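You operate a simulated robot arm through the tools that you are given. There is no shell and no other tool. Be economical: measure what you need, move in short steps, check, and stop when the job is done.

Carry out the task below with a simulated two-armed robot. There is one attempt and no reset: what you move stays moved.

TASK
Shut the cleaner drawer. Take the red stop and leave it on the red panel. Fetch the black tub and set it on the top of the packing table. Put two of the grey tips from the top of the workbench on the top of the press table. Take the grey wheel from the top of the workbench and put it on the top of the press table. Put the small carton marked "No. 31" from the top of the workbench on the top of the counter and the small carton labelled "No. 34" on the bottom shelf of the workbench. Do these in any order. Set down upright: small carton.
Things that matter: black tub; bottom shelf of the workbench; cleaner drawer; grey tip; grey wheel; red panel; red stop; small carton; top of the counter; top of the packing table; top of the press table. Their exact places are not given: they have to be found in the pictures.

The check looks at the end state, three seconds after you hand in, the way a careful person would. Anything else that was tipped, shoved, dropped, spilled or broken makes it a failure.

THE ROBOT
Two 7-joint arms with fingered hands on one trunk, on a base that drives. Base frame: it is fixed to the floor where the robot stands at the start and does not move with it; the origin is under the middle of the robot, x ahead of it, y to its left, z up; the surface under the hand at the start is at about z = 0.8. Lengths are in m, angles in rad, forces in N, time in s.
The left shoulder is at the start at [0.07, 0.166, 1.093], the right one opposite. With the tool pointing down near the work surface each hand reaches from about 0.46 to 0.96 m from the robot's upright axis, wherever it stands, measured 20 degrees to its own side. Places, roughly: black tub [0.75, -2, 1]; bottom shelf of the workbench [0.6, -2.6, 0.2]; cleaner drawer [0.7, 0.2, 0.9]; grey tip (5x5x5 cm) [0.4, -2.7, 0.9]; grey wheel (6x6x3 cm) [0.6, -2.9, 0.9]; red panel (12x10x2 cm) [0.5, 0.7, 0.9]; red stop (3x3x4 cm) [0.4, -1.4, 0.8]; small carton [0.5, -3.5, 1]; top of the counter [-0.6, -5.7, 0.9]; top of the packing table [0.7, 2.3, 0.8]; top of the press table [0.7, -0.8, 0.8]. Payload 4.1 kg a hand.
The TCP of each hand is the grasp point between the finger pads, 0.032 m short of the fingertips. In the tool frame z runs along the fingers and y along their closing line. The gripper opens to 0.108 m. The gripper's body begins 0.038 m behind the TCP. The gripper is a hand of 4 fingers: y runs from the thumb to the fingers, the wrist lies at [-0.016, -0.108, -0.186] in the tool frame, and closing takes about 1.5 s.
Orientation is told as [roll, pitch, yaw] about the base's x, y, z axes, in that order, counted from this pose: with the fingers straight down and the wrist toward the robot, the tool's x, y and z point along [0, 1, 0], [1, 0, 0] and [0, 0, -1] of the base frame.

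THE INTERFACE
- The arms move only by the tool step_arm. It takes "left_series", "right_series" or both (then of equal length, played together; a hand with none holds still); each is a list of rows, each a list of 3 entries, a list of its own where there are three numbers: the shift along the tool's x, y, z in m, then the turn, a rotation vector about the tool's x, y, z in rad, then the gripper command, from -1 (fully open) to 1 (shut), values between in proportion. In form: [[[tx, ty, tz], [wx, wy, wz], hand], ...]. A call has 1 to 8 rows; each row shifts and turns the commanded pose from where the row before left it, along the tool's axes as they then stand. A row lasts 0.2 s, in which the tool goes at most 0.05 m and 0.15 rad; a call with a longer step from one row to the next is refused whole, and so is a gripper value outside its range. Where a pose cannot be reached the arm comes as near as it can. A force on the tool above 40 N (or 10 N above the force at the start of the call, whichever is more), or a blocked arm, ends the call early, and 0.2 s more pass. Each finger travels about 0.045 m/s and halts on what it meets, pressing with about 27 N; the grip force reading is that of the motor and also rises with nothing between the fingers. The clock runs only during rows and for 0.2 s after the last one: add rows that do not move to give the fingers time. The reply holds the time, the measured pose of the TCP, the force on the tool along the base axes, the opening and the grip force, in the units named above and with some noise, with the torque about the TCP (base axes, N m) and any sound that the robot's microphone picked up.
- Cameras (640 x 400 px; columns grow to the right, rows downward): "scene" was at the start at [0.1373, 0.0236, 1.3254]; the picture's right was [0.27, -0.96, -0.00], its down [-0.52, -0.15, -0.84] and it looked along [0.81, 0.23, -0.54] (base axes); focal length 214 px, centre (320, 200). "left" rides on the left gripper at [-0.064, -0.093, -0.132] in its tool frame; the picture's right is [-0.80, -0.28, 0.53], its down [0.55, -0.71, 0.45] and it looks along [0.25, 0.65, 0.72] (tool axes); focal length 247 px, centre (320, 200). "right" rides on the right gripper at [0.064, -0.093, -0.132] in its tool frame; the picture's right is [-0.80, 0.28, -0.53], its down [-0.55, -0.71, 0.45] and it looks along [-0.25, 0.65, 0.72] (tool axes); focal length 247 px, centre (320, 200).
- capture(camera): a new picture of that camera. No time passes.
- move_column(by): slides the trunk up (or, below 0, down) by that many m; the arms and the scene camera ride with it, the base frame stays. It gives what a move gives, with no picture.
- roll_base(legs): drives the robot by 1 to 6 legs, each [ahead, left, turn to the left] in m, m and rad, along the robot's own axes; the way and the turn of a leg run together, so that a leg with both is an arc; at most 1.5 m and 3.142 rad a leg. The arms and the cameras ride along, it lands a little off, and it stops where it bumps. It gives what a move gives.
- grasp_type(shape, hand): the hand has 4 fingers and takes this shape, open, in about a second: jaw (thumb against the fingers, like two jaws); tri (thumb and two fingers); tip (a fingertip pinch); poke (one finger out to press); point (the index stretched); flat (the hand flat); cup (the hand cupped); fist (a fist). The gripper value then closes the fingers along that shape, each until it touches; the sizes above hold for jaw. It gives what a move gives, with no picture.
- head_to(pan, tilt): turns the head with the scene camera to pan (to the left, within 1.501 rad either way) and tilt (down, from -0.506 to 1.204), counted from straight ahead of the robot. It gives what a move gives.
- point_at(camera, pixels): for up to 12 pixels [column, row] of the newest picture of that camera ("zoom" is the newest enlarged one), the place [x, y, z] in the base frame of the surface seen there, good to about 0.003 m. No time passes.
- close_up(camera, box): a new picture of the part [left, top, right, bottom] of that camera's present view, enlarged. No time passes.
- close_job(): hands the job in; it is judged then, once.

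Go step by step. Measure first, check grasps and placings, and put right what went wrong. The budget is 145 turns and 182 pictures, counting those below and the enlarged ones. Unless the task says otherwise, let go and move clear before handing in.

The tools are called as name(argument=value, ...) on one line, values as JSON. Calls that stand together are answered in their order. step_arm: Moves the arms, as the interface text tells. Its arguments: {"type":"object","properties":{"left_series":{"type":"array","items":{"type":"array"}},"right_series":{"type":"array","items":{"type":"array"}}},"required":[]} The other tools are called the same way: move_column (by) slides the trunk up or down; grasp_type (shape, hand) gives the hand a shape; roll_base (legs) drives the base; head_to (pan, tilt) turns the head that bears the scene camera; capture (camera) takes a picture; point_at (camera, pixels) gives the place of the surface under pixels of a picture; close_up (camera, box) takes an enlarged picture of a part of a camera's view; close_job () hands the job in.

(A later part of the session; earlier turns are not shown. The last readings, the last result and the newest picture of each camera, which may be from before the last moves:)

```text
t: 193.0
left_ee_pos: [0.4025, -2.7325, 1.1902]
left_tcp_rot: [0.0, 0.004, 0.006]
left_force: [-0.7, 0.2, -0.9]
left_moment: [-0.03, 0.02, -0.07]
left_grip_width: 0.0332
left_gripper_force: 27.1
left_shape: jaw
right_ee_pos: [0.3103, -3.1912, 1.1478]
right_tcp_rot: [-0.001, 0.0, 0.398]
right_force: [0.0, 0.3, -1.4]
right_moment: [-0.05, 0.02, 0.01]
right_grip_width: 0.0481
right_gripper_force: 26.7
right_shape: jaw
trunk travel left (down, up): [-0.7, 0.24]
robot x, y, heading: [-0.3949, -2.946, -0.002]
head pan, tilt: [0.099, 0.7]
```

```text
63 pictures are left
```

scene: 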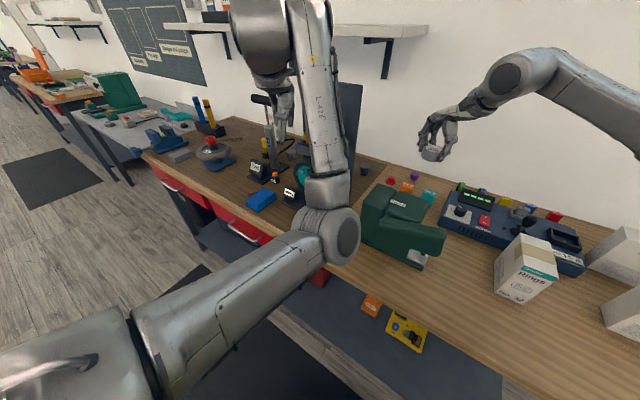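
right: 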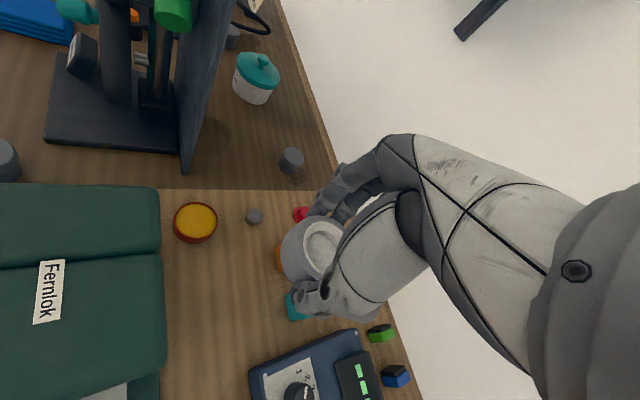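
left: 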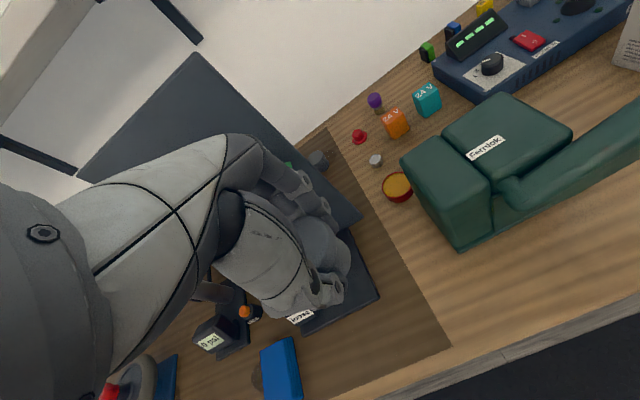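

The tip is held (0.033 m). I back off a little and drive to the press table at y≈−1.0.

roll_base(legs=[[-0.1, 0, 0], [0, 1.0, 0], [0, 0.95, 0]])

head_to(pan=-0.25, tilt=0.65)

capture(camera="scene")

```text
t: 203.4
left_ee_pos: [0.3003, -0.7902, 1.1901]
left_tcp_rot: [0.0, 0.003, 0.011]
left_force: [-0.1, 0.3, -0.3]
left_moment: [-0.01, 0.01, 0.02]
left_grip_width: 0.0333
left_gripper_force: 27.2
left_shape: jaw
right_ee_pos: [0.21, -1.2489, 1.1486]
right_tcp_rot: [-0.001, 0.0, 0.403]
right_force: [0.2, 0.1, -1.7]
right_moment: [0.01, -0.04, 0.02]
right_grip_width: 0.0484
right_gripper_force: 27.1
right_shape: jaw
trunk travel left (down, up): [-0.7, 0.24]
robot x, y, heading: [-0.498, -1.0054, 0.008]
head pan, tilt: [0.099, 0.7]
```

```text
t: 204.3
left_ee_pos: [0.301, -0.7897, 1.1911]
left_tcp_rot: [0.001, 0.003, 0.01]
left_force: [-0.3, 1.7, -1.1]
left_moment: [0.01, -0.02, 0.0]
left_grip_width: 0.033
left_gripper_force: 27.3
left_shape: jaw
right_ee_pos: [0.2102, -1.248, 1.1474]
right_tcp_rot: [0.0, 0.002, 0.403]
right_force: [-0.1, 0.5, -1.6]
right_moment: [0.03, 0.0, 0.02]
right_grip_width: 0.0484
right_gripper_force: 26.4
right_shape: jaw
trunk travel left (down, up): [-0.7, 0.24]
robot x, y, heading: [-0.5019, -1.0078, 0.01]
head pan, tilt: [-0.25, 0.649]
```

```text
62 pictures are left
```

scene: 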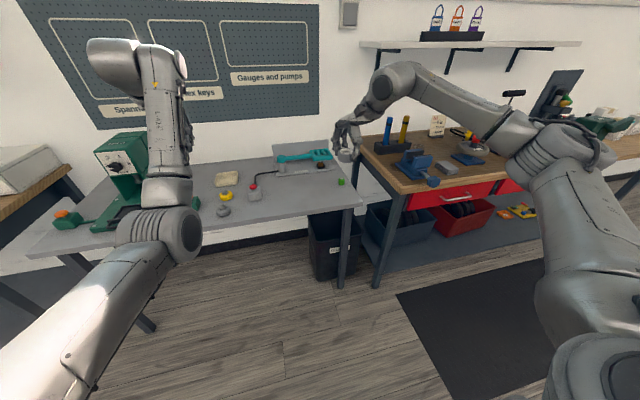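

Free area at x≈0.40–0.58, y≈−1.05…−1.33. I drive 0.25 m in, lower the trunk 0.1 m and bring the wheel down over (0.46,−1.25).

roll_base(legs=[[0.26, 0, -0.01]])

move_column(by=-0.1)

step_arm(right_series=[[[0, 0, 0.05], [0, 0, 0], 1], [[0, 0, 0.05], [0, 0, 0], 1], [[0, 0, 0.05], [0, 0, 0], 1], [[0, 0, 0.04], [0, 0, 0], 1]])

capture(camera="right")

```text
t: 206.1
left_ee_pos: [0.5623, -0.7931, 1.1903]
left_tcp_rot: [0.002, 0.0, 0.003]
left_force: [-0.3, -0.7, 0.1]
left_moment: [-0.01, -0.03, 0.0]
left_grip_width: 0.0331
left_gripper_force: 27.7
left_shape: jaw
right_ee_pos: [0.4688, -1.2516, 1.1507]
right_tcp_rot: [0.002, 0.0, 0.393]
right_force: [-0.7, -0.5, -1.2]
right_moment: [0.03, 0.03, 0.0]
right_grip_width: 0.0481
right_gripper_force: 27.4
right_shape: jaw
trunk travel left (down, up): [-0.7, 0.24]
robot x, y, heading: [-0.2432, -1.0018, 0.004]
head pan, tilt: [-0.25, 0.649]
```

```text
t: 207.5
left_ee_pos: [0.5611, -0.7945, 1.0908]
left_tcp_rot: [0.002, 0.001, 0.004]
left_force: [-0.1, -0.1, -0.4]
left_moment: [-0.03, 0.03, -0.01]
left_grip_width: 0.0331
left_gripper_force: 26.9
left_shape: jaw
right_ee_pos: [0.4682, -1.2511, 1.0486]
right_tcp_rot: [-0.001, 0.002, 0.393]
right_force: [-0.8, 1.1, -1.0]
right_moment: [0.01, 0.0, 0.01]
right_grip_width: 0.0482
right_gripper_force: 27.1
right_shape: jaw
trunk travel left (down, up): [-0.6, 0.34]
robot x, y, heading: [-0.2417, -1.0026, 0.001]
head pan, tilt: [-0.25, 0.649]
```

```text
t: 208.5
left_ee_pos: [0.5615, -0.7946, 1.0898]
left_tcp_rot: [0.001, 0.004, 0.004]
left_force: [0.9, -0.1, -1.0]
left_moment: [-0.01, 0.02, -0.02]
left_grip_width: 0.0332
left_gripper_force: 27.3
left_shape: jaw
right_ee_pos: [0.471, -1.2532, 0.8592]
right_tcp_rot: [0.001, 0.0, 0.394]
right_force: [-0.4, -0.6, -1.3]
right_moment: [0.04, 0.02, -0.01]
right_grip_width: 0.0482
right_gripper_force: 27.4
right_shape: jaw
trunk travel left (down, up): [-0.6, 0.34]
robot x, y, heading: [-0.2383, -1.0058, 0.005]
head pan, tilt: [-0.25, 0.649]
```

```text
61 pictures are left
```

right: 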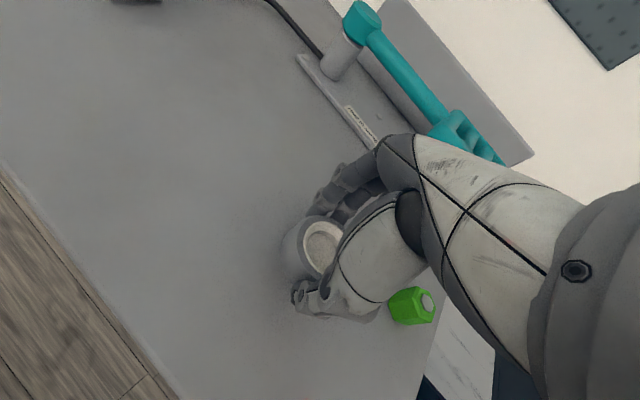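

Spot is clear, the green stop is a little further back. I lower the last 2 cm.

step_arm(right_series=[[[0, 0, 0.015], [0, 0, 0], 1], [[0, 0, 0.005], [0, 0, 0], 1], [[0, 0, 0.002], [0, 0, 0], 1], [[0, 0, 0], [0, 0, 0], 1]])

```text
t: 209.5
left_ee_pos: [0.5617, -0.7933, 1.0916]
left_tcp_rot: [0.001, 0.002, 0.003]
left_force: [-0.7, 0.2, -1.2]
left_moment: [0.0, -0.04, -0.02]
left_grip_width: 0.0329
left_gripper_force: 26.9
left_shape: jaw
right_ee_pos: [0.4686, -1.2519, 0.8378]
right_tcp_rot: [-0.001, -0.002, 0.393]
right_force: [2.3, -1.0, 6.7]
right_moment: [-0.02, -0.11, -0.01]
right_grip_width: 0.0479
right_gripper_force: 27.1
right_shape: jaw
trunk travel left (down, up): [-0.6, 0.34]
robot x, y, heading: [-0.2396, -1.0051, -0.0]
head pan, tilt: [-0.25, 0.649]
```

Contact (6.7 N). I open and rise.

step_arm(right_series=[[[0, 0, -0.001], [0, 0, 0], 0], [[0, 0, 0], [0, 0, 0], -0.35], [[0, 0, 0], [0, 0, 0], -0.35], [[0, 0, -0.02], [0, 0, 0], -0.35], [[0, 0, -0.05], [0, 0, 0], -0.35], [[0, 0, -0.05], [0, 0, 0], -0.35], [[0, 0, -0.05], [0, 0, 0], -0.35], [[0, 0, -0.05], [0, 0, 0], -0.35]])

capture(camera="right")

```text
t: 211.3
left_ee_pos: [0.5612, -0.7937, 1.091]
left_tcp_rot: [0.0, 0.002, 0.002]
left_force: [0.2, -0.6, -0.9]
left_moment: [0.0, -0.02, 0.0]
left_grip_width: 0.0332
left_gripper_force: 26.8
left_shape: jaw
right_ee_pos: [0.4686, -1.2512, 1.0584]
right_tcp_rot: [0.001, -0.001, 0.393]
right_force: [-0.3, 0.5, 0.4]
right_moment: [-0.03, 0.0, -0.01]
right_grip_width: 0.0726
right_gripper_force: 0.1
right_shape: jaw
trunk travel left (down, up): [-0.6, 0.34]
robot x, y, heading: [-0.2375, -1.002, 0.007]
head pan, tilt: [-0.25, 0.649]
```

```text
60 pictures are left
```

right: 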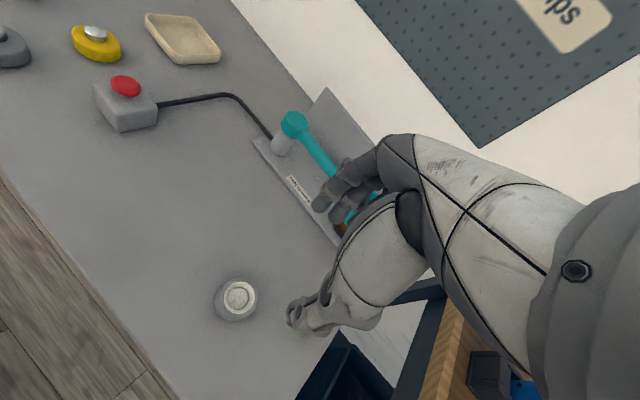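

The wheel stands flat on the press table. I shift the base right 0.3 m and back 0.09 m to set the tip down at about (0.47,−1.09).

roll_base(legs=[[-0.09, -0.3, 0]])

step_arm(left_series=[[[0, 0, 0.05], [0, 0, 0], 1], [[0, 0, 0.05], [0, 0, 0], 1], [[0, 0, 0.05], [0, 0, 0], 1], [[0, 0, 0.05], [0, 0, 0], 1], [[0, 0, 0.03], [0, 0, 0], 1]])

capture(camera="left")

```text
t: 213.4
left_ee_pos: [0.4733, -1.0982, 1.09]
left_tcp_rot: [0.001, 0.004, 0.003]
left_force: [-0.4, 0.0, -0.8]
left_moment: [0.03, -0.04, 0.02]
left_grip_width: 0.033
left_gripper_force: 27.0
left_shape: jaw
right_ee_pos: [0.3798, -1.5556, 1.0575]
right_tcp_rot: [0.0, 0.0, 0.393]
right_force: [-0.5, -0.1, 0.1]
right_moment: [0.03, 0.0, 0.02]
right_grip_width: 0.0726
right_gripper_force: 0.0
right_shape: jaw
trunk travel left (down, up): [-0.6, 0.34]
robot x, y, heading: [-0.3293, -1.3071, -0.004]
head pan, tilt: [-0.25, 0.649]
```

```text
t: 214.6
left_ee_pos: [0.4723, -1.0985, 0.8604]
left_tcp_rot: [0.0, 0.003, 0.001]
left_force: [-0.3, -0.3, -0.6]
left_moment: [0.02, 0.01, -0.02]
left_grip_width: 0.033
left_gripper_force: 26.4
left_shape: jaw
right_ee_pos: [0.3803, -1.5557, 1.0576]
right_tcp_rot: [0.0, 0.0, 0.393]
right_force: [-0.1, -0.5, -0.2]
right_moment: [0.03, 0.03, -0.04]
right_grip_width: 0.0723
right_gripper_force: 0.0
right_shape: jaw
trunk travel left (down, up): [-0.6, 0.34]
robot x, y, heading: [-0.3265, -1.3055, -0.001]
head pan, tilt: [-0.25, 0.649]
```

```text
59 pictures are left
```

left: 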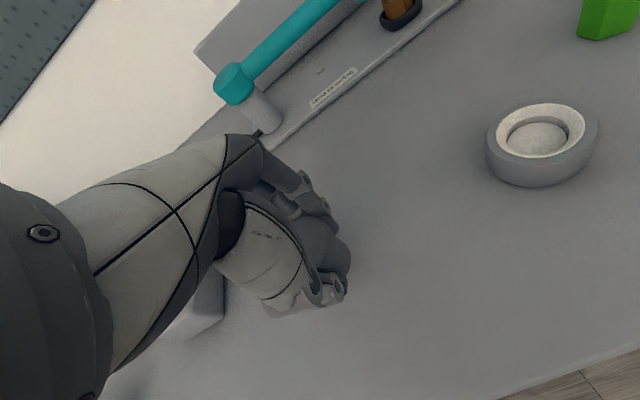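

step_arm(left_series=[[[0, 0, 0.015], [0, 0, 0], 1], [[0, 0, 0.005], [0, 0, 0], 1], [[0, 0, 0.002], [0, 0, 0], 1], [[0, 0, 0], [0, 0, 0], 1]])

```text
t: 215.6
left_ee_pos: [0.4716, -1.0991, 0.839]
left_tcp_rot: [0.001, 0.002, 0.001]
left_force: [0.6, 0.6, 3.3]
left_moment: [0.03, -0.05, -0.02]
left_grip_width: 0.0331
left_gripper_force: 27.3
left_shape: jaw
right_ee_pos: [0.3792, -1.5562, 1.0575]
right_tcp_rot: [0.0, -0.001, 0.392]
right_force: [0.2, 0.1, -0.8]
right_moment: [-0.03, 0.02, -0.02]
right_grip_width: 0.0728
right_gripper_force: 0.1
right_shape: jaw
trunk travel left (down, up): [-0.6, 0.34]
robot x, y, heading: [-0.3274, -1.3069, -0.005]
head pan, tilt: [-0.25, 0.649]
```

Contact of about 3 N. I open and rise.

step_arm(left_series=[[[0, 0, 0], [0, 0, 0], 0.1], [[0, 0, 0], [0, 0, 0], -0.3], [[0, 0, 0], [0, 0, 0], -0.3], [[0, 0, -0.02], [0, 0, 0], -0.3], [[0, 0, -0.05], [0, 0, 0], -0.3], [[0, 0, -0.05], [0, 0, 0], -0.3], [[0, 0, -0.05], [0, 0, 0], -0.3], [[0, 0, -0.05], [0, 0, 0], -0.3]])

capture(camera="left")

move_column(by=0.1)

roll_base(legs=[[-0.17, 0, 0], [0, -1.15, 0]])

capture(camera="left")

```text
t: 217.4
left_ee_pos: [0.472, -1.0986, 1.0582]
left_tcp_rot: [0.001, 0.004, 0.003]
left_force: [-0.3, -0.3, -0.5]
left_moment: [0.05, 0.02, 0.02]
left_grip_width: 0.0699
left_gripper_force: 0.0
left_shape: jaw
right_ee_pos: [0.3794, -1.5564, 1.0579]
right_tcp_rot: [-0.001, 0.001, 0.393]
right_force: [0.5, 0.1, 0.6]
right_moment: [-0.01, -0.04, -0.02]
right_grip_width: 0.0728
right_gripper_force: 0.1
right_shape: jaw
trunk travel left (down, up): [-0.6, 0.34]
robot x, y, heading: [-0.3291, -1.3088, -0.002]
head pan, tilt: [-0.25, 0.649]
```

```text
58 pictures are left
```

left: 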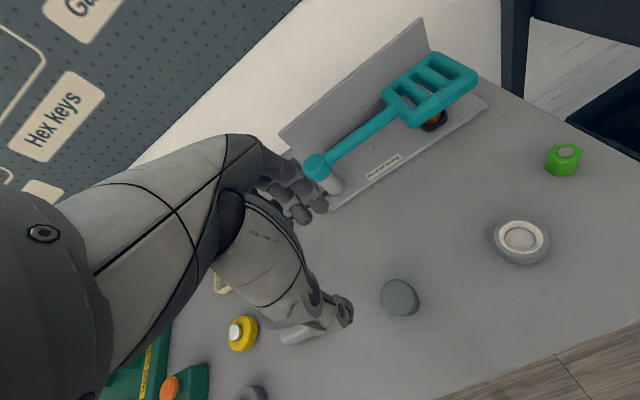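

```text
t: 218.7
left_ee_pos: [0.4725, -1.0973, 1.157]
left_tcp_rot: [0.0, 0.004, 0.002]
left_force: [-0.4, -0.4, 0.3]
left_moment: [-0.02, -0.02, 0.03]
left_grip_width: 0.07
left_gripper_force: 0.0
left_shape: jaw
right_ee_pos: [0.3803, -1.5556, 1.158]
right_tcp_rot: [-0.001, 0.001, 0.393]
right_force: [0.1, -0.3, -0.3]
right_moment: [0.01, 0.0, -0.03]
right_grip_width: 0.0727
right_gripper_force: 0.0
right_shape: jaw
trunk travel left (down, up): [-0.7, 0.24]
robot x, y, heading: [-0.3307, -1.3008, -0.002]
head pan, tilt: [-0.25, 0.649]
```

```text
t: 225.7
left_ee_pos: [0.3042, -2.2531, 1.1571]
left_tcp_rot: [0.0, 0.001, 0.003]
left_force: [0.0, 0.3, 0.4]
left_moment: [-0.01, 0.04, -0.01]
left_grip_width: 0.0701
left_gripper_force: 0.0
left_shape: jaw
right_ee_pos: [0.2128, -2.7106, 1.1571]
right_tcp_rot: [0.0, -0.001, 0.397]
right_force: [0.2, 0.2, -0.3]
right_moment: [-0.02, 0.0, 0.01]
right_grip_width: 0.0728
right_gripper_force: 0.0
right_shape: jaw
trunk travel left (down, up): [-0.7, 0.24]
robot x, y, heading: [-0.4975, -2.4604, 0.002]
head pan, tilt: [-0.25, 0.649]
```

```text
57 pictures are left
```

left: 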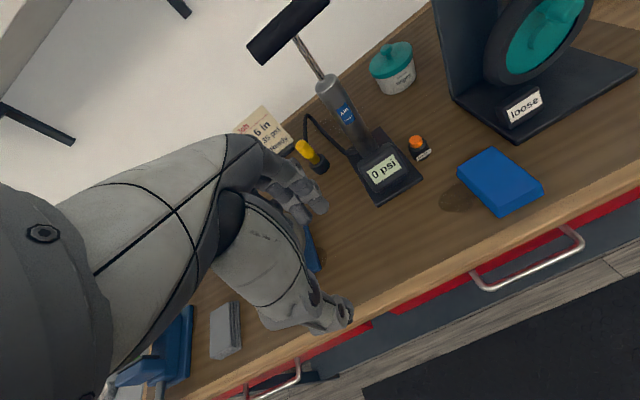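

The first tip is on the press table. For the second I choose the tip behind the stand's board, at (0.792,−2.683), approached from the right. I tuck the left hand in first and then drive in with heading 0.5.

step_arm(left_series=[[[0, -0.04, -0.02], [0, 0, 0], -0.3], [[0, -0.04, -0.02], [0, 0, 0], -0.3], [[0, -0.04, -0.02], [0, 0, 0], -0.3], [[0, -0.04, -0.02], [0, 0, 0], -0.3], [[0, -0.03, -0.02], [0, 0, 0], -0.3]])

roll_base(legs=[[0, -0.68, 0], [0, 0, 0.5], [0.49, 0, 0]])

capture(camera="right")

head_to(pan=-0.2, tilt=0.65)

capture(camera="scene")

```text
t: 226.8
left_ee_pos: [0.1114, -2.2525, 1.2591]
left_tcp_rot: [0.003, 0.004, 0.007]
left_force: [0.8, -0.6, 0.6]
left_moment: [0.0, -0.02, 0.01]
left_grip_width: 0.0702
left_gripper_force: 0.0
left_shape: jaw
right_ee_pos: [0.2112, -2.7113, 1.1577]
right_tcp_rot: [0.003, -0.002, 0.398]
right_force: [0.5, -1.1, -0.1]
right_moment: [0.0, 0.02, 0.0]
right_grip_width: 0.0726
right_gripper_force: 0.1
right_shape: jaw
trunk travel left (down, up): [-0.7, 0.24]
robot x, y, heading: [-0.4979, -2.4636, 0.005]
head pan, tilt: [-0.25, 0.649]
```

```text
t: 234.5
left_ee_pos: [0.3672, -2.4242, 1.2609]
left_tcp_rot: [0.001, 0.003, 0.508]
left_force: [0.5, -0.7, -0.9]
left_moment: [0.02, 0.02, -0.01]
left_grip_width: 0.0698
left_gripper_force: 0.0
left_shape: jaw
right_ee_pos: [0.674, -2.7789, 1.1572]
right_tcp_rot: [0.0, 0.001, 0.899]
right_force: [0.2, -0.3, 0.8]
right_moment: [0.01, -0.01, -0.01]
right_grip_width: 0.0723
right_gripper_force: 0.1
right_shape: jaw
trunk travel left (down, up): [-0.7, 0.24]
robot x, y, heading: [-0.0679, -2.9049, 0.504]
head pan, tilt: [-0.25, 0.649]
```

```text
56 pictures are left
```

right: 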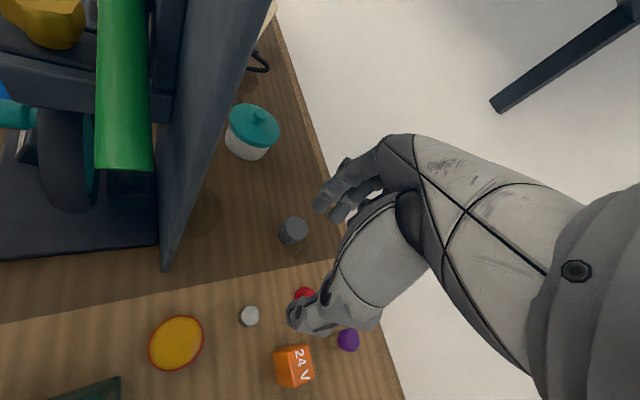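

```text
t: 235.1
left_ee_pos: [0.3673, -2.4236, 1.2588]
left_tcp_rot: [-0.001, 0.002, 0.51]
left_force: [0.6, 0.3, 0.1]
left_moment: [0.0, 0.0, 0.02]
left_grip_width: 0.0698
left_gripper_force: 0.1
left_shape: jaw
right_ee_pos: [0.6737, -2.778, 1.1569]
right_tcp_rot: [0.001, -0.001, 0.898]
right_force: [-0.4, 0.3, -0.1]
right_moment: [-0.01, -0.03, -0.02]
right_grip_width: 0.0726
right_gripper_force: 0.1
right_shape: jaw
trunk travel left (down, up): [-0.7, 0.24]
robot x, y, heading: [-0.0647, -2.9, 0.505]
head pan, tilt: [-0.201, 0.649]
```

```text
55 pictures are left
```

scene: 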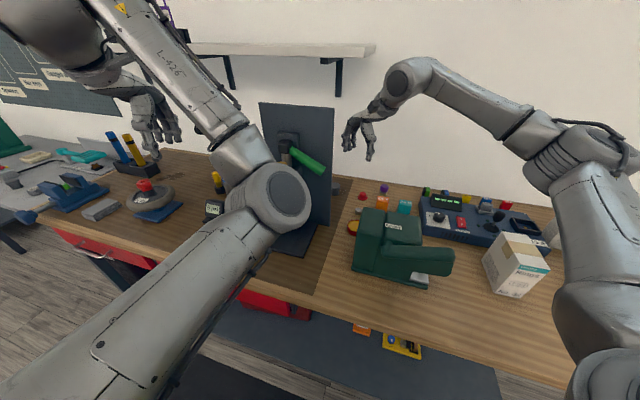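

Tip at (293,228) in the right view. I measure it and the board's near edge.

point_at(camera="right", pixels=[[295, 226], [285, 230], [303, 220], [168, 265], [250, 20], [300, 292], [348, 338], [250, 315]])

```text
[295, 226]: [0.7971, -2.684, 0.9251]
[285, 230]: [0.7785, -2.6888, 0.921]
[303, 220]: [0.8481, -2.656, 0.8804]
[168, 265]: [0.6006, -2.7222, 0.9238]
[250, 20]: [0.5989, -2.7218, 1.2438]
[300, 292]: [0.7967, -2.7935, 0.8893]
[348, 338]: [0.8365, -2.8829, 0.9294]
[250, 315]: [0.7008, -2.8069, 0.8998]
```

Tip centre ≈(0.793,−2.683). I move over it and descend to about z 0.98.

step_arm(right_series=[[[-0.0165, 0.03, 0], [0, 0, 0], -0.3], [[-0.0165, 0.04, 0], [0, 0, 0], -0.3], [[0, 0.04, 0], [0, 0, 0], -0.3], [[0, 0.04, 0], [0, 0, 0], -0.3], [[0, 0, 0.045], [0, 0, 0], -0.3], [[0, 0, 0.045], [0, 0, 0], -0.3], [[0, 0, 0.045], [0, 0, 0], -0.3], [[0, 0, 0.04], [0, 0, 0], -0.3]])

capture(camera="right")

close_up(camera="scene", box=[260, 90, 452, 210])

```text
t: 236.9
left_ee_pos: [0.3672, -2.4233, 1.2593]
left_tcp_rot: [0.0, 0.002, 0.51]
left_force: [0.0, -0.2, 0.0]
left_moment: [0.0, 0.01, 0.05]
left_grip_width: 0.07
left_gripper_force: 0.0
left_shape: jaw
right_ee_pos: [0.6862, -2.7733, 0.9814]
right_tcp_rot: [0.0, -0.001, 0.899]
right_force: [-0.4, 1.2, -0.1]
right_moment: [0.02, 0.02, 0.04]
right_grip_width: 0.0704
right_gripper_force: 0.1
right_shape: jaw
right hand out of reach, approached as far as the arm can: row 1, 2, 3, 4
trunk travel left (down, up): [-0.7, 0.24]
robot x, y, heading: [-0.0659, -2.9038, 0.506]
head pan, tilt: [-0.201, 0.649]
```

```text
54 pictures are left
```

right: 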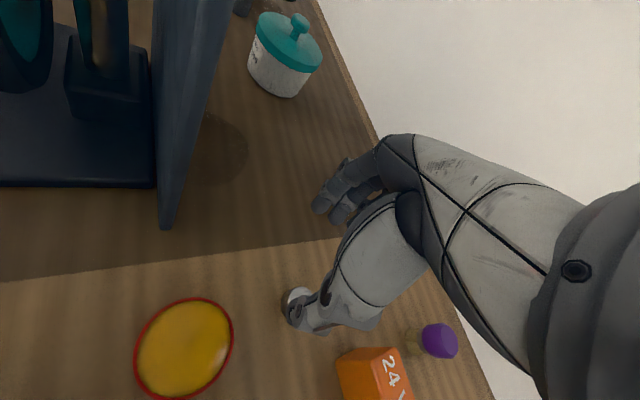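

```text
3.33 times, centred on (356, 150) of scene
```

zoom: 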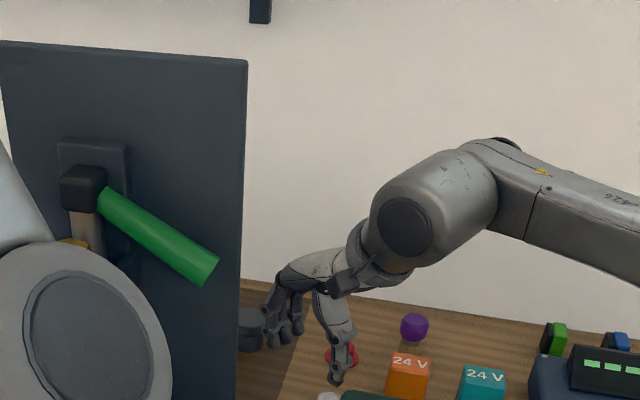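

Out of reach at that yaw. I raise, turn the hand back 0.2 rad (yaw ≈0.7), and move forward along the hand's own axis.

step_arm(right_series=[[[0, 0, -0.04], [0, 0, 0], -0.3], [[0, 0, -0.04], [0, 0, 0.1], -0.3], [[0, 0, 0], [0, 0, 0.1], -0.3], [[0, 0.035, 0], [0, 0, 0], -0.3], [[0, 0.035, 0], [0, 0, 0], -0.3], [[0, 0.035, 0], [0, 0, 0], -0.3], [[0, 0.035, 0], [0, 0, 0], -0.3]])

capture(camera="right")

```text
t: 238.5
left_ee_pos: [0.3673, -2.4231, 1.2581]
left_tcp_rot: [0.0, 0.005, 0.509]
left_force: [0.3, 0.0, -0.4]
left_moment: [0.01, 0.0, 0.03]
left_grip_width: 0.0699
left_gripper_force: 0.1
left_shape: jaw
right_ee_pos: [0.7842, -2.6904, 1.0619]
right_tcp_rot: [0.0, 0.002, 0.698]
right_force: [0.3, 0.0, 0.2]
right_moment: [0.02, 0.01, -0.01]
right_grip_width: 0.0704
right_gripper_force: 0.1
right_shape: jaw
right hand out of reach, approached as far as the arm can: row 7
trunk travel left (down, up): [-0.7, 0.24]
robot x, y, heading: [-0.0647, -2.901, 0.505]
head pan, tilt: [-0.201, 0.649]
```

```text
52 pictures are left
```

right: 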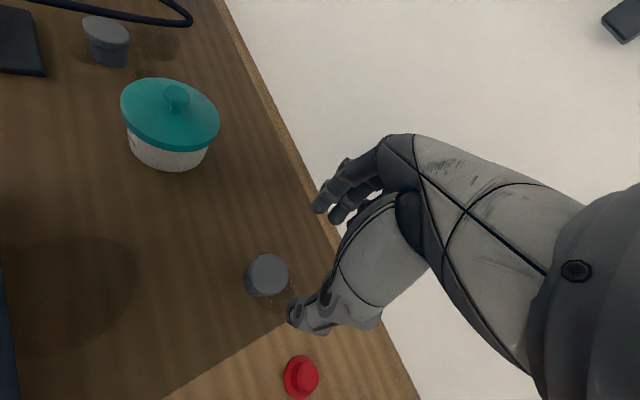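

Nearly there. I measure the tip's top at (266,268) for the last alignment.

point_at(camera="right", pixels=[[266, 268], [250, 272], [286, 272], [268, 256], [264, 290]])

step_arm(right_series=[[[0, 0, 0.03], [0, 0, 0.05], -0.3], [[0, 0.005, 0.03], [0, 0, 0], -0.3], [[0, 0.005, 0.02], [0, 0, 0], -0.3]])

capture(camera="right")

```text
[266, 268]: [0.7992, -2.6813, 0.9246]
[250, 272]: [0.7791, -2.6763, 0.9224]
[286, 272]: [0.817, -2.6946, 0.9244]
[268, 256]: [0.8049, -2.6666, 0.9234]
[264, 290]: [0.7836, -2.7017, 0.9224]
```

```text
t: 239.3
left_ee_pos: [0.3677, -2.4244, 1.2588]
left_tcp_rot: [0.0, 0.0, 0.51]
left_force: [0.6, 0.1, -0.5]
left_moment: [-0.01, 0.04, 0.01]
left_grip_width: 0.0699
left_gripper_force: 0.0
left_shape: jaw
right_ee_pos: [0.7904, -2.6847, 0.981]
right_tcp_rot: [0.0, 0.0, 0.65]
right_force: [0.8, -0.5, 0.0]
right_moment: [-0.01, -0.03, 0.03]
right_grip_width: 0.0702
right_gripper_force: 0.0
right_shape: jaw
trunk travel left (down, up): [-0.7, 0.24]
robot x, y, heading: [-0.0639, -2.8987, 0.504]
head pan, tilt: [-0.201, 0.649]
```

```text
51 pictures are left
```

right: 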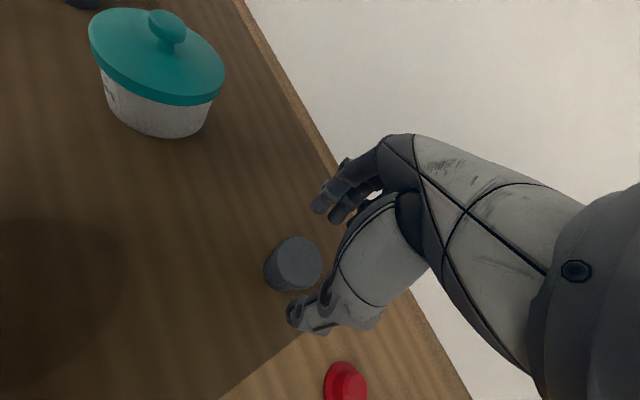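

Centre ≈(0.797,−2.685). I shift 6 mm, lower to z≈0.92 and close.

step_arm(right_series=[[[-0.004, 0.005, 0.02], [0, 0, 0], -0.3], [[0, 0, 0.03], [0, 0, 0], -0.3], [[0, 0, 0.011], [0, 0, 0], -0.3], [[0, 0, 0], [0, 0, 0], 1], [[0, 0, 0], [0, 0, 0], 1], [[0, 0, 0], [0, 0, 0], 1], [[0, 0, 0], [0, 0, 0], 1], [[0, 0, -0.04], [0, 0, 0], 1]])

step_arm(right_series=[[[0, 0, -0.04], [0, 0, 0], 1], [[0, 0, -0.04], [0, 0, 0], 1], [[0, 0, -0.04], [0, 0, 0], 1], [[0, -0.04, -0.02], [0, 0, 0], 1], [[0, -0.04, -0.02], [0, 0, 0], 1], [[0, -0.04, 0], [0, 0, 0], 1]])

capture(camera="right")

```text
t: 241.1
left_ee_pos: [0.3643, -2.424, 1.2609]
left_tcp_rot: [0.001, 0.0, 0.509]
left_force: [0.3, -0.2, 0.2]
left_moment: [-0.03, -0.01, -0.02]
left_grip_width: 0.0701
left_gripper_force: 0.0
left_shape: jaw
right_ee_pos: [0.7952, -2.6841, 0.9618]
right_tcp_rot: [0.001, -0.001, 0.649]
right_force: [0.0, 0.1, 0.0]
right_moment: [0.01, -0.03, -0.02]
right_grip_width: 0.0347
right_gripper_force: 26.6
right_shape: jaw
trunk travel left (down, up): [-0.7, 0.24]
robot x, y, heading: [-0.0671, -2.9017, 0.507]
head pan, tilt: [-0.201, 0.649]
```

```text
t: 242.5
left_ee_pos: [0.3675, -2.4239, 1.26]
left_tcp_rot: [0.002, 0.001, 0.51]
left_force: [-0.6, -0.1, 0.1]
left_moment: [-0.01, 0.01, -0.01]
left_grip_width: 0.0699
left_gripper_force: 0.0
left_shape: jaw
right_ee_pos: [0.7004, -2.7613, 1.1215]
right_tcp_rot: [0.0, 0.001, 0.649]
right_force: [0.1, -1.4, -1.2]
right_moment: [0.02, 0.03, 0.01]
right_grip_width: 0.0344
right_gripper_force: 26.6
right_shape: jaw
trunk travel left (down, up): [-0.7, 0.24]
robot x, y, heading: [-0.0674, -2.9042, 0.504]
head pan, tilt: [-0.201, 0.649]
```

```text
50 pictures are left
```

right: 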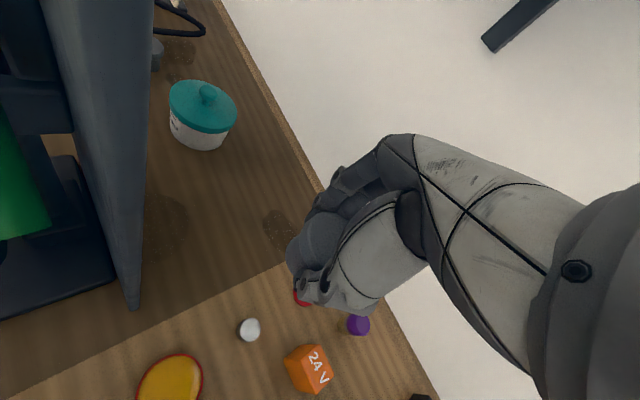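

Second tip held. I raise the trunk slightly, back out, straighten, and drive back to the press table.

move_column(by=0.05)

roll_base(legs=[[-0.49, 0, 0], [0, 0, -0.504], [0, 1.11, 0], [0, 1.1, 0]])

head_to(pan=0.0, tilt=0.6)

capture(camera="scene")

```text
t: 243.5
left_ee_pos: [0.3677, -2.4233, 1.3092]
left_tcp_rot: [0.0, 0.004, 0.51]
left_force: [-0.1, 0.3, -0.7]
left_moment: [0.03, 0.01, -0.01]
left_grip_width: 0.0697
left_gripper_force: 0.0
left_shape: jaw
right_ee_pos: [0.7028, -2.7575, 1.1704]
right_tcp_rot: [0.001, 0.0, 0.649]
right_force: [0.7, -1.1, -0.3]
right_moment: [0.02, 0.02, 0.05]
right_grip_width: 0.0343
right_gripper_force: 27.0
right_shape: jaw
trunk travel left (down, up): [-0.75, 0.19]
robot x, y, heading: [-0.0643, -2.9033, 0.506]
head pan, tilt: [-0.201, 0.649]
```

```text
t: 258.3
left_ee_pos: [0.1155, -0.7218, 1.3104]
left_tcp_rot: [0.0, 0.003, 0.01]
left_force: [0.7, -0.6, 0.4]
left_moment: [-0.03, -0.02, -0.01]
left_grip_width: 0.0701
left_gripper_force: 0.0
left_shape: jaw
right_ee_pos: [0.2482, -1.1751, 1.1713]
right_tcp_rot: [-0.001, 0.0, 0.149]
right_force: [0.6, 0.2, 0.0]
right_moment: [0.02, -0.04, -0.03]
right_grip_width: 0.0344
right_gripper_force: 27.3
right_shape: jaw
trunk travel left (down, up): [-0.75, 0.19]
robot x, y, heading: [-0.4979, -0.9355, 0.004]
head pan, tilt: [-0.201, 0.649]
```

```text
t: 259.0
left_ee_pos: [0.1146, -0.72, 1.3097]
left_tcp_rot: [0.0, 0.002, 0.01]
left_force: [0.5, 0.2, -0.5]
left_moment: [-0.01, -0.04, 0.0]
left_grip_width: 0.0699
left_gripper_force: 0.2
left_shape: jaw
right_ee_pos: [0.2473, -1.1753, 1.1704]
right_tcp_rot: [-0.001, 0.0, 0.152]
right_force: [0.3, 0.8, -0.4]
right_moment: [0.0, -0.02, 0.02]
right_grip_width: 0.0343
right_gripper_force: 26.7
right_shape: jaw
trunk travel left (down, up): [-0.75, 0.19]
robot x, y, heading: [-0.4986, -0.9364, 0.007]
head pan, tilt: [0.0, 0.6]
```

```text
49 pictures are left
```

scene: 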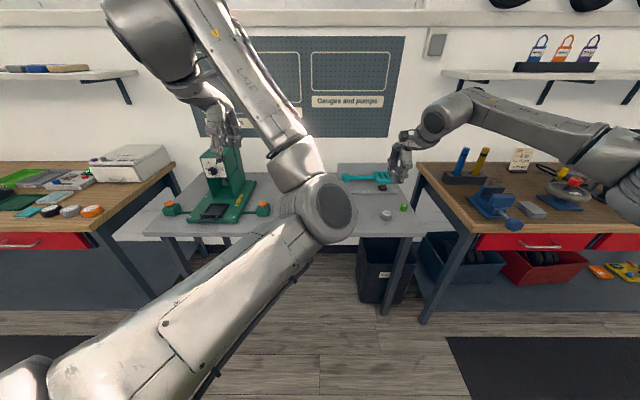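

I drive 0.285 m in, lower the trunk 0.15 m, and bring the tip down at about (0.53,−1.175), between wheel and first tip.

roll_base(legs=[[0.285, 0, 0]])

move_column(by=-0.15)

step_arm(right_series=[[[0, 0, 0.05], [0, 0, 0], 1], [[0, 0, 0.05], [0, 0, 0], 1], [[0, 0, 0.04], [0, 0, 0], 1]])

capture(camera="right")

```text
t: 261.0
left_ee_pos: [0.4003, -0.7223, 1.3107]
left_tcp_rot: [0.001, 0.0, 0.009]
left_force: [0.0, 0.0, 0.2]
left_moment: [-0.03, 0.02, 0.01]
left_grip_width: 0.07
left_gripper_force: 0.2
left_shape: jaw
right_ee_pos: [0.5329, -1.1771, 1.1718]
right_tcp_rot: [0.0, -0.001, 0.148]
right_force: [-0.4, 0.8, -0.2]
right_moment: [-0.01, 0.0, -0.02]
right_grip_width: 0.0344
right_gripper_force: 26.7
right_shape: jaw
trunk travel left (down, up): [-0.75, 0.19]
robot x, y, heading: [-0.2092, -0.9312, 0.001]
head pan, tilt: [0.0, 0.6]
```

```text
t: 262.7
left_ee_pos: [0.4002, -0.7207, 1.1598]
left_tcp_rot: [-0.001, 0.003, 0.009]
left_force: [-0.8, 0.0, 0.5]
left_moment: [0.0, -0.03, 0.02]
left_grip_width: 0.0701
left_gripper_force: 0.1
left_shape: jaw
right_ee_pos: [0.5339, -1.177, 1.0202]
right_tcp_rot: [-0.001, -0.001, 0.148]
right_force: [-0.7, 0.0, -1.2]
right_moment: [0.03, 0.01, 0.01]
right_grip_width: 0.0346
right_gripper_force: 27.1
right_shape: jaw
trunk travel left (down, up): [-0.6, 0.34]
robot x, y, heading: [-0.2111, -0.9322, 0.009]
head pan, tilt: [0.0, 0.6]
```

```text
t: 263.5
left_ee_pos: [0.4011, -0.7221, 1.1598]
left_tcp_rot: [0.001, 0.004, 0.009]
left_force: [-0.2, -0.1, -0.3]
left_moment: [-0.03, 0.02, -0.02]
left_grip_width: 0.0699
left_gripper_force: 0.0
left_shape: jaw
right_ee_pos: [0.5353, -1.1762, 0.8803]
right_tcp_rot: [0.002, -0.001, 0.149]
right_force: [0.0, -0.6, -0.2]
right_moment: [0.01, 0.01, 0.02]
right_grip_width: 0.0344
right_gripper_force: 27.8
right_shape: jaw
trunk travel left (down, up): [-0.6, 0.34]
robot x, y, heading: [-0.2115, -0.9346, 0.005]
head pan, tilt: [0.0, 0.6]
```

```text
48 pictures are left
```

right: 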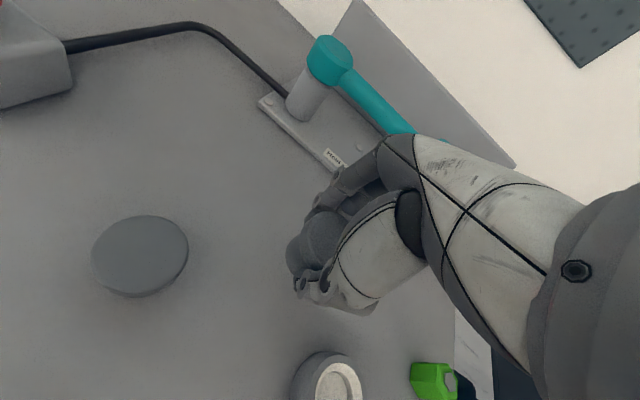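

Clear on both sides; I shift 1.5 cm toward the front away from the plate and lower.

step_arm(right_series=[[[0, -0.015, 0.02], [0, 0, 0], 1], [[0, 0, 0.015], [0, 0, 0], 1], [[0, 0, 0.005], [0, 0, 0], 1], [[0, 0, 0.002], [0, 0, 0], 1], [[0, 0, 0], [0, 0, 0], 1]])

```text
t: 264.7
left_ee_pos: [0.4001, -0.7203, 1.1613]
left_tcp_rot: [0.002, 0.001, 0.008]
left_force: [0.2, 0.0, -0.4]
left_moment: [-0.01, 0.05, -0.03]
left_grip_width: 0.0703
left_gripper_force: 0.0
left_shape: jaw
right_ee_pos: [0.5192, -1.1766, 0.8401]
right_tcp_rot: [0.001, -0.002, 0.147]
right_force: [0.2, 0.4, 4.5]
right_moment: [0.0, -0.1, 0.01]
right_grip_width: 0.0344
right_gripper_force: 26.8
right_shape: jaw
trunk travel left (down, up): [-0.6, 0.34]
robot x, y, heading: [-0.2087, -0.9325, -0.002]
head pan, tilt: [0.0, 0.6]
```

step_arm(right_series=[[[0, 0, 0], [0, 0, 0], 0.1], [[0, 0, 0], [0, 0, 0], -0.3], [[0, 0, 0], [0, 0, 0], -0.3], [[0, 0, -0.02], [0, 0, 0], -0.3], [[0, 0, -0.05], [0, 0, 0], -0.3], [[0, 0, -0.05], [0, 0, 0], -0.3], [[0, 0, -0.05], [0, 0, 0], -0.3], [[0, 0, -0.05], [0, 0, 0], -0.3]])

capture(camera="right")

move_column(by=0.15)

roll_base(legs=[[-0.29, 0, 0], [0, -1.3, 0], [0, -1.2, 0]])

head_to(pan=-0.1, tilt=0.6)

capture(camera="scene")

```text
t: 266.5
left_ee_pos: [0.3994, -0.7213, 1.1601]
left_tcp_rot: [-0.001, 0.001, 0.008]
left_force: [0.4, 0.5, 0.2]
left_moment: [-0.04, 0.02, 0.01]
left_grip_width: 0.0701
left_gripper_force: 0.1
left_shape: jaw
right_ee_pos: [0.5182, -1.1764, 1.0596]
right_tcp_rot: [-0.004, 0.0, 0.15]
right_force: [-1.3, 0.4, 1.5]
right_moment: [-0.01, -0.01, -0.01]
right_grip_width: 0.07
right_gripper_force: 0.0
right_shape: jaw
trunk travel left (down, up): [-0.6, 0.34]
robot x, y, heading: [-0.2085, -0.934, -0.002]
head pan, tilt: [0.0, 0.6]
```

```text
47 pictures are left
```

right: 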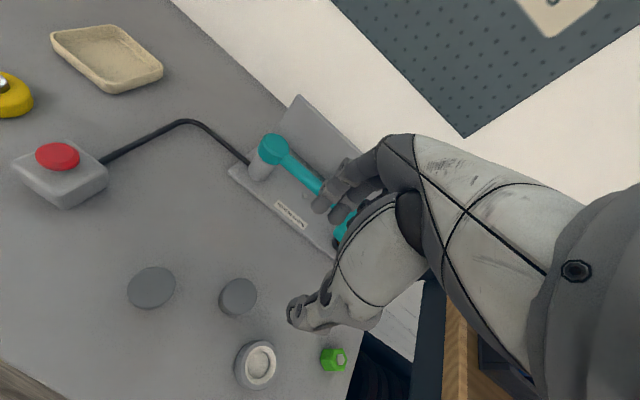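

```text
t: 268.3
left_ee_pos: [0.4008, -0.7213, 1.3107]
left_tcp_rot: [0.0, 0.001, 0.008]
left_force: [-0.6, -0.8, 0.1]
left_moment: [0.0, 0.02, 0.03]
left_grip_width: 0.07
left_gripper_force: 0.1
left_shape: jaw
right_ee_pos: [0.52, -1.1781, 1.2094]
right_tcp_rot: [-0.001, 0.0, 0.148]
right_force: [0.1, 0.3, 0.3]
right_moment: [-0.02, 0.01, 0.03]
right_grip_width: 0.07
right_gripper_force: 0.0
right_shape: jaw
trunk travel left (down, up): [-0.75, 0.19]
robot x, y, heading: [-0.2091, -0.9341, 0.004]
head pan, tilt: [0.0, 0.6]
```

```text
t: 282.1
left_ee_pos: [0.127, -3.203, 1.3101]
left_tcp_rot: [0.0, 0.0, 0.025]
left_force: [-0.1, 0.3, -0.1]
left_moment: [0.0, -0.01, -0.05]
left_grip_width: 0.0701
left_gripper_force: 0.0
left_shape: jaw
right_ee_pos: [0.2535, -3.6577, 1.2095]
right_tcp_rot: [0.001, 0.0, 0.164]
right_force: [0.6, -0.4, -0.1]
right_moment: [0.02, 0.0, -0.03]
right_grip_width: 0.0698
right_gripper_force: 0.1
right_shape: jaw
trunk travel left (down, up): [-0.75, 0.19]
robot x, y, heading: [-0.4806, -3.427, 0.02]
head pan, tilt: [0.0, 0.6]
```

```text
t: 282.7
left_ee_pos: [0.1275, -3.2039, 1.3099]
left_tcp_rot: [0.001, 0.002, 0.027]
left_force: [0.7, 0.7, 0.4]
left_moment: [0.01, -0.01, 0.03]
left_grip_width: 0.0697
left_gripper_force: 0.1
left_shape: jaw
right_ee_pos: [0.2526, -3.6579, 1.2087]
right_tcp_rot: [-0.001, -0.001, 0.163]
right_force: [-1.0, 0.2, 0.5]
right_moment: [0.03, 0.01, 0.03]
right_grip_width: 0.0699
right_gripper_force: 0.0
right_shape: jaw
trunk travel left (down, up): [-0.75, 0.19]
robot x, y, heading: [-0.4823, -3.4237, 0.019]
head pan, tilt: [-0.099, 0.6]
```

```text
46 pictures are left
```

scene: 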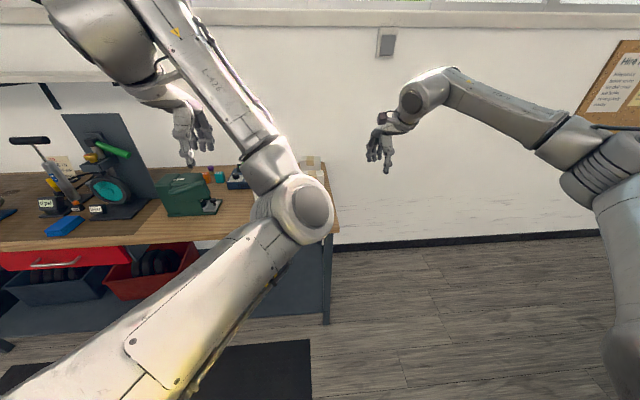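

All three pieces stand on the press table. Now the cartons: I look at them from the left hand camera (hand at y≈−3.2).

capture(camera="left")

```text
45 pictures are left
```

left: 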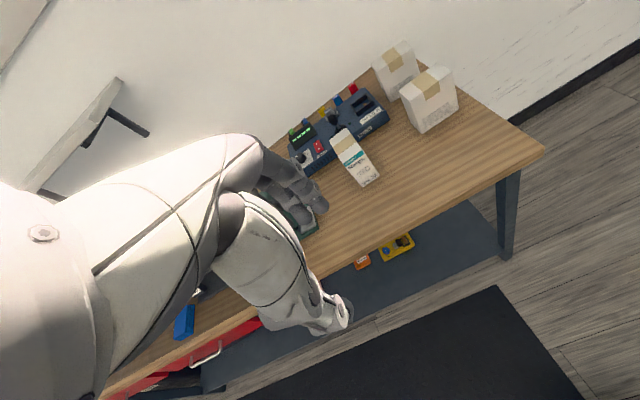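

close_up(camera="left", box=[330, 20, 554, 160])

point_at(camera="zoom", pixels=[[205, 205], [293, 137], [363, 195], [325, 170], [280, 240], [275, 165], [230, 320], [365, 240], [150, 130], [210, 60], [245, 115], [612, 375]])

```text
2.86 times, centred on (442, 90) of left
```

zoom: 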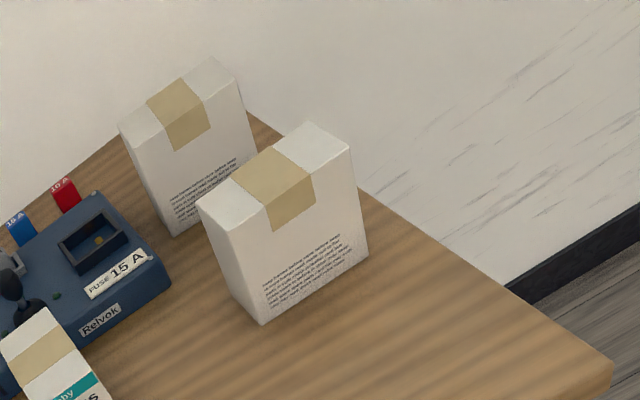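

```text
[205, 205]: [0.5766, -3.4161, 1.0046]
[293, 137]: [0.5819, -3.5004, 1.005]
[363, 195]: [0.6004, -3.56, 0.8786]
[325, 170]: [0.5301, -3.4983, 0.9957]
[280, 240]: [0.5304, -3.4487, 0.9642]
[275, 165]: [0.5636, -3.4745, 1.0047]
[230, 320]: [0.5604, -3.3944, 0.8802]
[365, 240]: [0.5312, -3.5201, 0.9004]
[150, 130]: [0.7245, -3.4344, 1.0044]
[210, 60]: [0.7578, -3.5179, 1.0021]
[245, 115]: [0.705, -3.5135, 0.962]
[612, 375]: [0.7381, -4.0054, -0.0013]
```

Both unlabeled-side cartons face away. C1: x 0.53–0.585, y −3.41…−3.52, top 1.005. I pick C1 with the right hand and then tilt it to read its front. I drive in first and align.

roll_base(legs=[[0.308, 0.2, -0.019]])

step_arm(right_series=[[[0, 0, 0.02], [0, 0, 0.075], -0.7], [[0, 0, 0.03], [0, 0, 0.07], -0.9], [[0, 0, 0.03], [0, 0, 0], -0.9], [[0, 0, 0.03], [0, 0, 0], -0.9]])

capture(camera="right")

```text
t: 285.1
left_ee_pos: [0.4347, -3.0112, 1.3102]
left_tcp_rot: [0.0, 0.002, 0.009]
left_force: [-0.4, -0.1, 0.1]
left_moment: [0.03, 0.02, -0.02]
left_grip_width: 0.07
left_gripper_force: 0.1
left_shape: jaw
right_ee_pos: [0.5517, -3.4679, 1.209]
right_tcp_rot: [0.0, -0.001, 0.147]
right_force: [0.1, 0.5, -0.2]
right_moment: [-0.01, -0.01, 0.01]
right_grip_width: 0.0701
right_gripper_force: 0.0
right_shape: jaw
trunk travel left (down, up): [-0.75, 0.19]
robot x, y, heading: [-0.1739, -3.2198, 0.007]
head pan, tilt: [-0.099, 0.6]
```

```text
t: 286.1
left_ee_pos: [0.4358, -3.0123, 1.3109]
left_tcp_rot: [0.001, 0.001, 0.009]
left_force: [-0.7, 0.2, 0.0]
left_moment: [0.02, -0.02, 0.02]
left_grip_width: 0.0701
left_gripper_force: 0.1
left_shape: jaw
right_ee_pos: [0.5533, -3.4663, 1.0978]
right_tcp_rot: [0.002, -0.001, 0.003]
right_force: [0.2, 0.6, 1.2]
right_moment: [-0.01, 0.01, -0.01]
right_grip_width: 0.1027
right_gripper_force: 0.1
right_shape: jaw
trunk travel left (down, up): [-0.75, 0.19]
robot x, y, heading: [-0.1746, -3.2225, 0.001]
head pan, tilt: [-0.099, 0.6]
```

```text
43 pictures are left
```

right: 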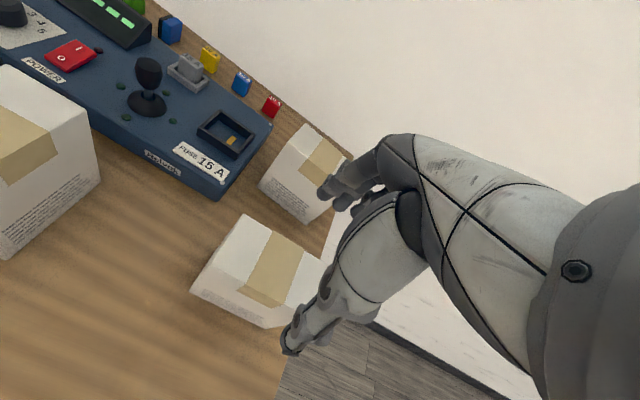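

No. 32 shows fine print on its wide side and the label on its narrow side, so the other two labels may be on their narrow −y ends. I raise the hand, back off, drive right past the bench end and look back with the head.

step_arm(right_series=[[[0, 0, -0.04], [0, 0, 0], -0.9], [[0, 0, -0.04], [0, 0, 0], -0.9], [[0, 0, -0.04], [0, 0, 0], -0.9]])

roll_base(legs=[[-0.3, 0, 0], [0, -0.95, 0]])

head_to(pan=0.6, tilt=0.35)

capture(camera="scene")

```text
t: 286.9
left_ee_pos: [0.4343, -3.0097, 1.3106]
left_tcp_rot: [0.001, 0.002, 0.007]
left_force: [0.2, -0.8, 0.5]
left_moment: [0.0, 0.0, 0.0]
left_grip_width: 0.0698
left_gripper_force: 0.0
left_shape: jaw
right_ee_pos: [0.5547, -3.4686, 1.2207]
right_tcp_rot: [0.0, 0.0, 0.001]
right_force: [0.2, 0.2, 0.6]
right_moment: [-0.01, 0.01, -0.02]
right_grip_width: 0.1025
right_gripper_force: 0.1
right_shape: jaw
trunk travel left (down, up): [-0.75, 0.19]
robot x, y, heading: [-0.1737, -3.2221, 0.004]
head pan, tilt: [-0.099, 0.6]
```

```text
t: 291.9
left_ee_pos: [0.1317, -3.6353, 1.3119]
left_tcp_rot: [0.006, 0.002, 0.009]
left_force: [-0.2, -1.7, 0.1]
left_moment: [0.09, 0.01, 0.03]
left_grip_width: 0.07
left_gripper_force: 0.1
left_shape: jaw
right_ee_pos: [0.2497, -4.0937, 1.2188]
right_tcp_rot: [0.006, -0.001, -0.002]
right_force: [0.1, -1.8, -0.4]
right_moment: [0.1, 0.02, 0.04]
right_grip_width: 0.1026
right_gripper_force: 0.1
right_shape: jaw
trunk travel left (down, up): [-0.75, 0.19]
robot x, y, heading: [-0.4754, -3.8376, -0.002]
head pan, tilt: [-0.099, 0.6]
stopped in leg 2: the robot was blocked; the commanded pose is now the measured one
```

```text
t: 293.0
left_ee_pos: [0.1319, -3.6281, 1.3101]
left_tcp_rot: [0.0, 0.003, 0.01]
left_force: [0.1, -0.7, -0.3]
left_moment: [0.0, 0.04, 0.02]
left_grip_width: 0.0699
left_gripper_force: 0.1
left_shape: jaw
right_ee_pos: [0.2511, -4.0833, 1.2215]
right_tcp_rot: [0.002, -0.002, 0.003]
right_force: [0.6, -0.9, -0.4]
right_moment: [-0.01, 0.0, 0.03]
right_grip_width: 0.1024
right_gripper_force: 0.0
right_shape: jaw
trunk travel left (down, up): [-0.75, 0.19]
robot x, y, heading: [-0.4805, -3.8372, 0.003]
head pan, tilt: [0.6, 0.351]
```

```text
42 pictures are left
```

scene: 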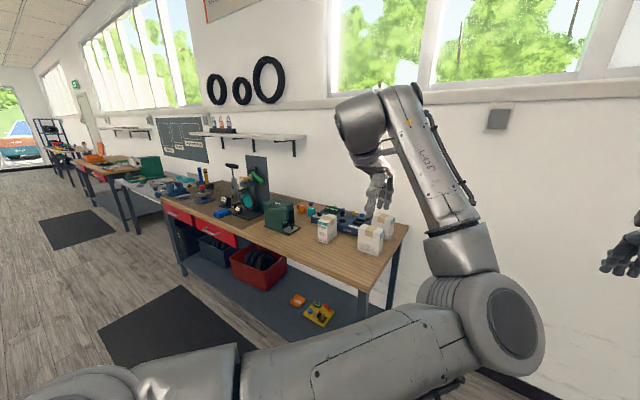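

I bumped something at y≈−3.84 — probably the wooden stand. I look right to check it.

head_to(pan=-1.35, tilt=0.65)

capture(camera="scene")

```text
t: 294.9
left_ee_pos: [0.1334, -3.6277, 1.3088]
left_tcp_rot: [0.0, 0.003, 0.01]
left_force: [0.0, -0.1, 0.4]
left_moment: [0.01, -0.01, -0.01]
left_grip_width: 0.07
left_gripper_force: 0.1
left_shape: jaw
right_ee_pos: [0.2505, -4.0845, 1.2197]
right_tcp_rot: [0.003, -0.001, 0.0]
right_force: [0.7, 0.4, 0.0]
right_moment: [0.02, 0.03, -0.02]
right_grip_width: 0.1025
right_gripper_force: 0.0
right_shape: jaw
trunk travel left (down, up): [-0.75, 0.19]
robot x, y, heading: [-0.4791, -3.8396, 0.002]
head pan, tilt: [-1.349, 0.649]
```

```text
41 pictures are left
```

scene: 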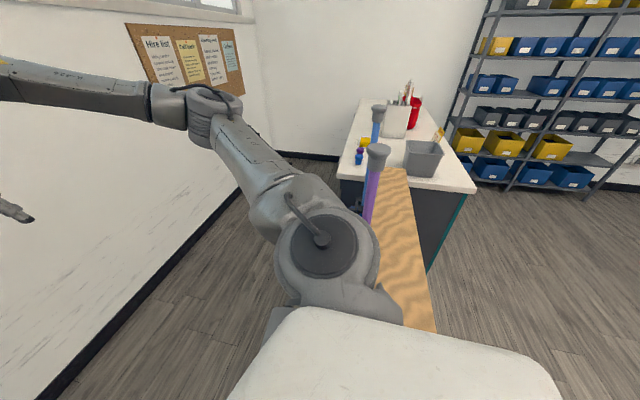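

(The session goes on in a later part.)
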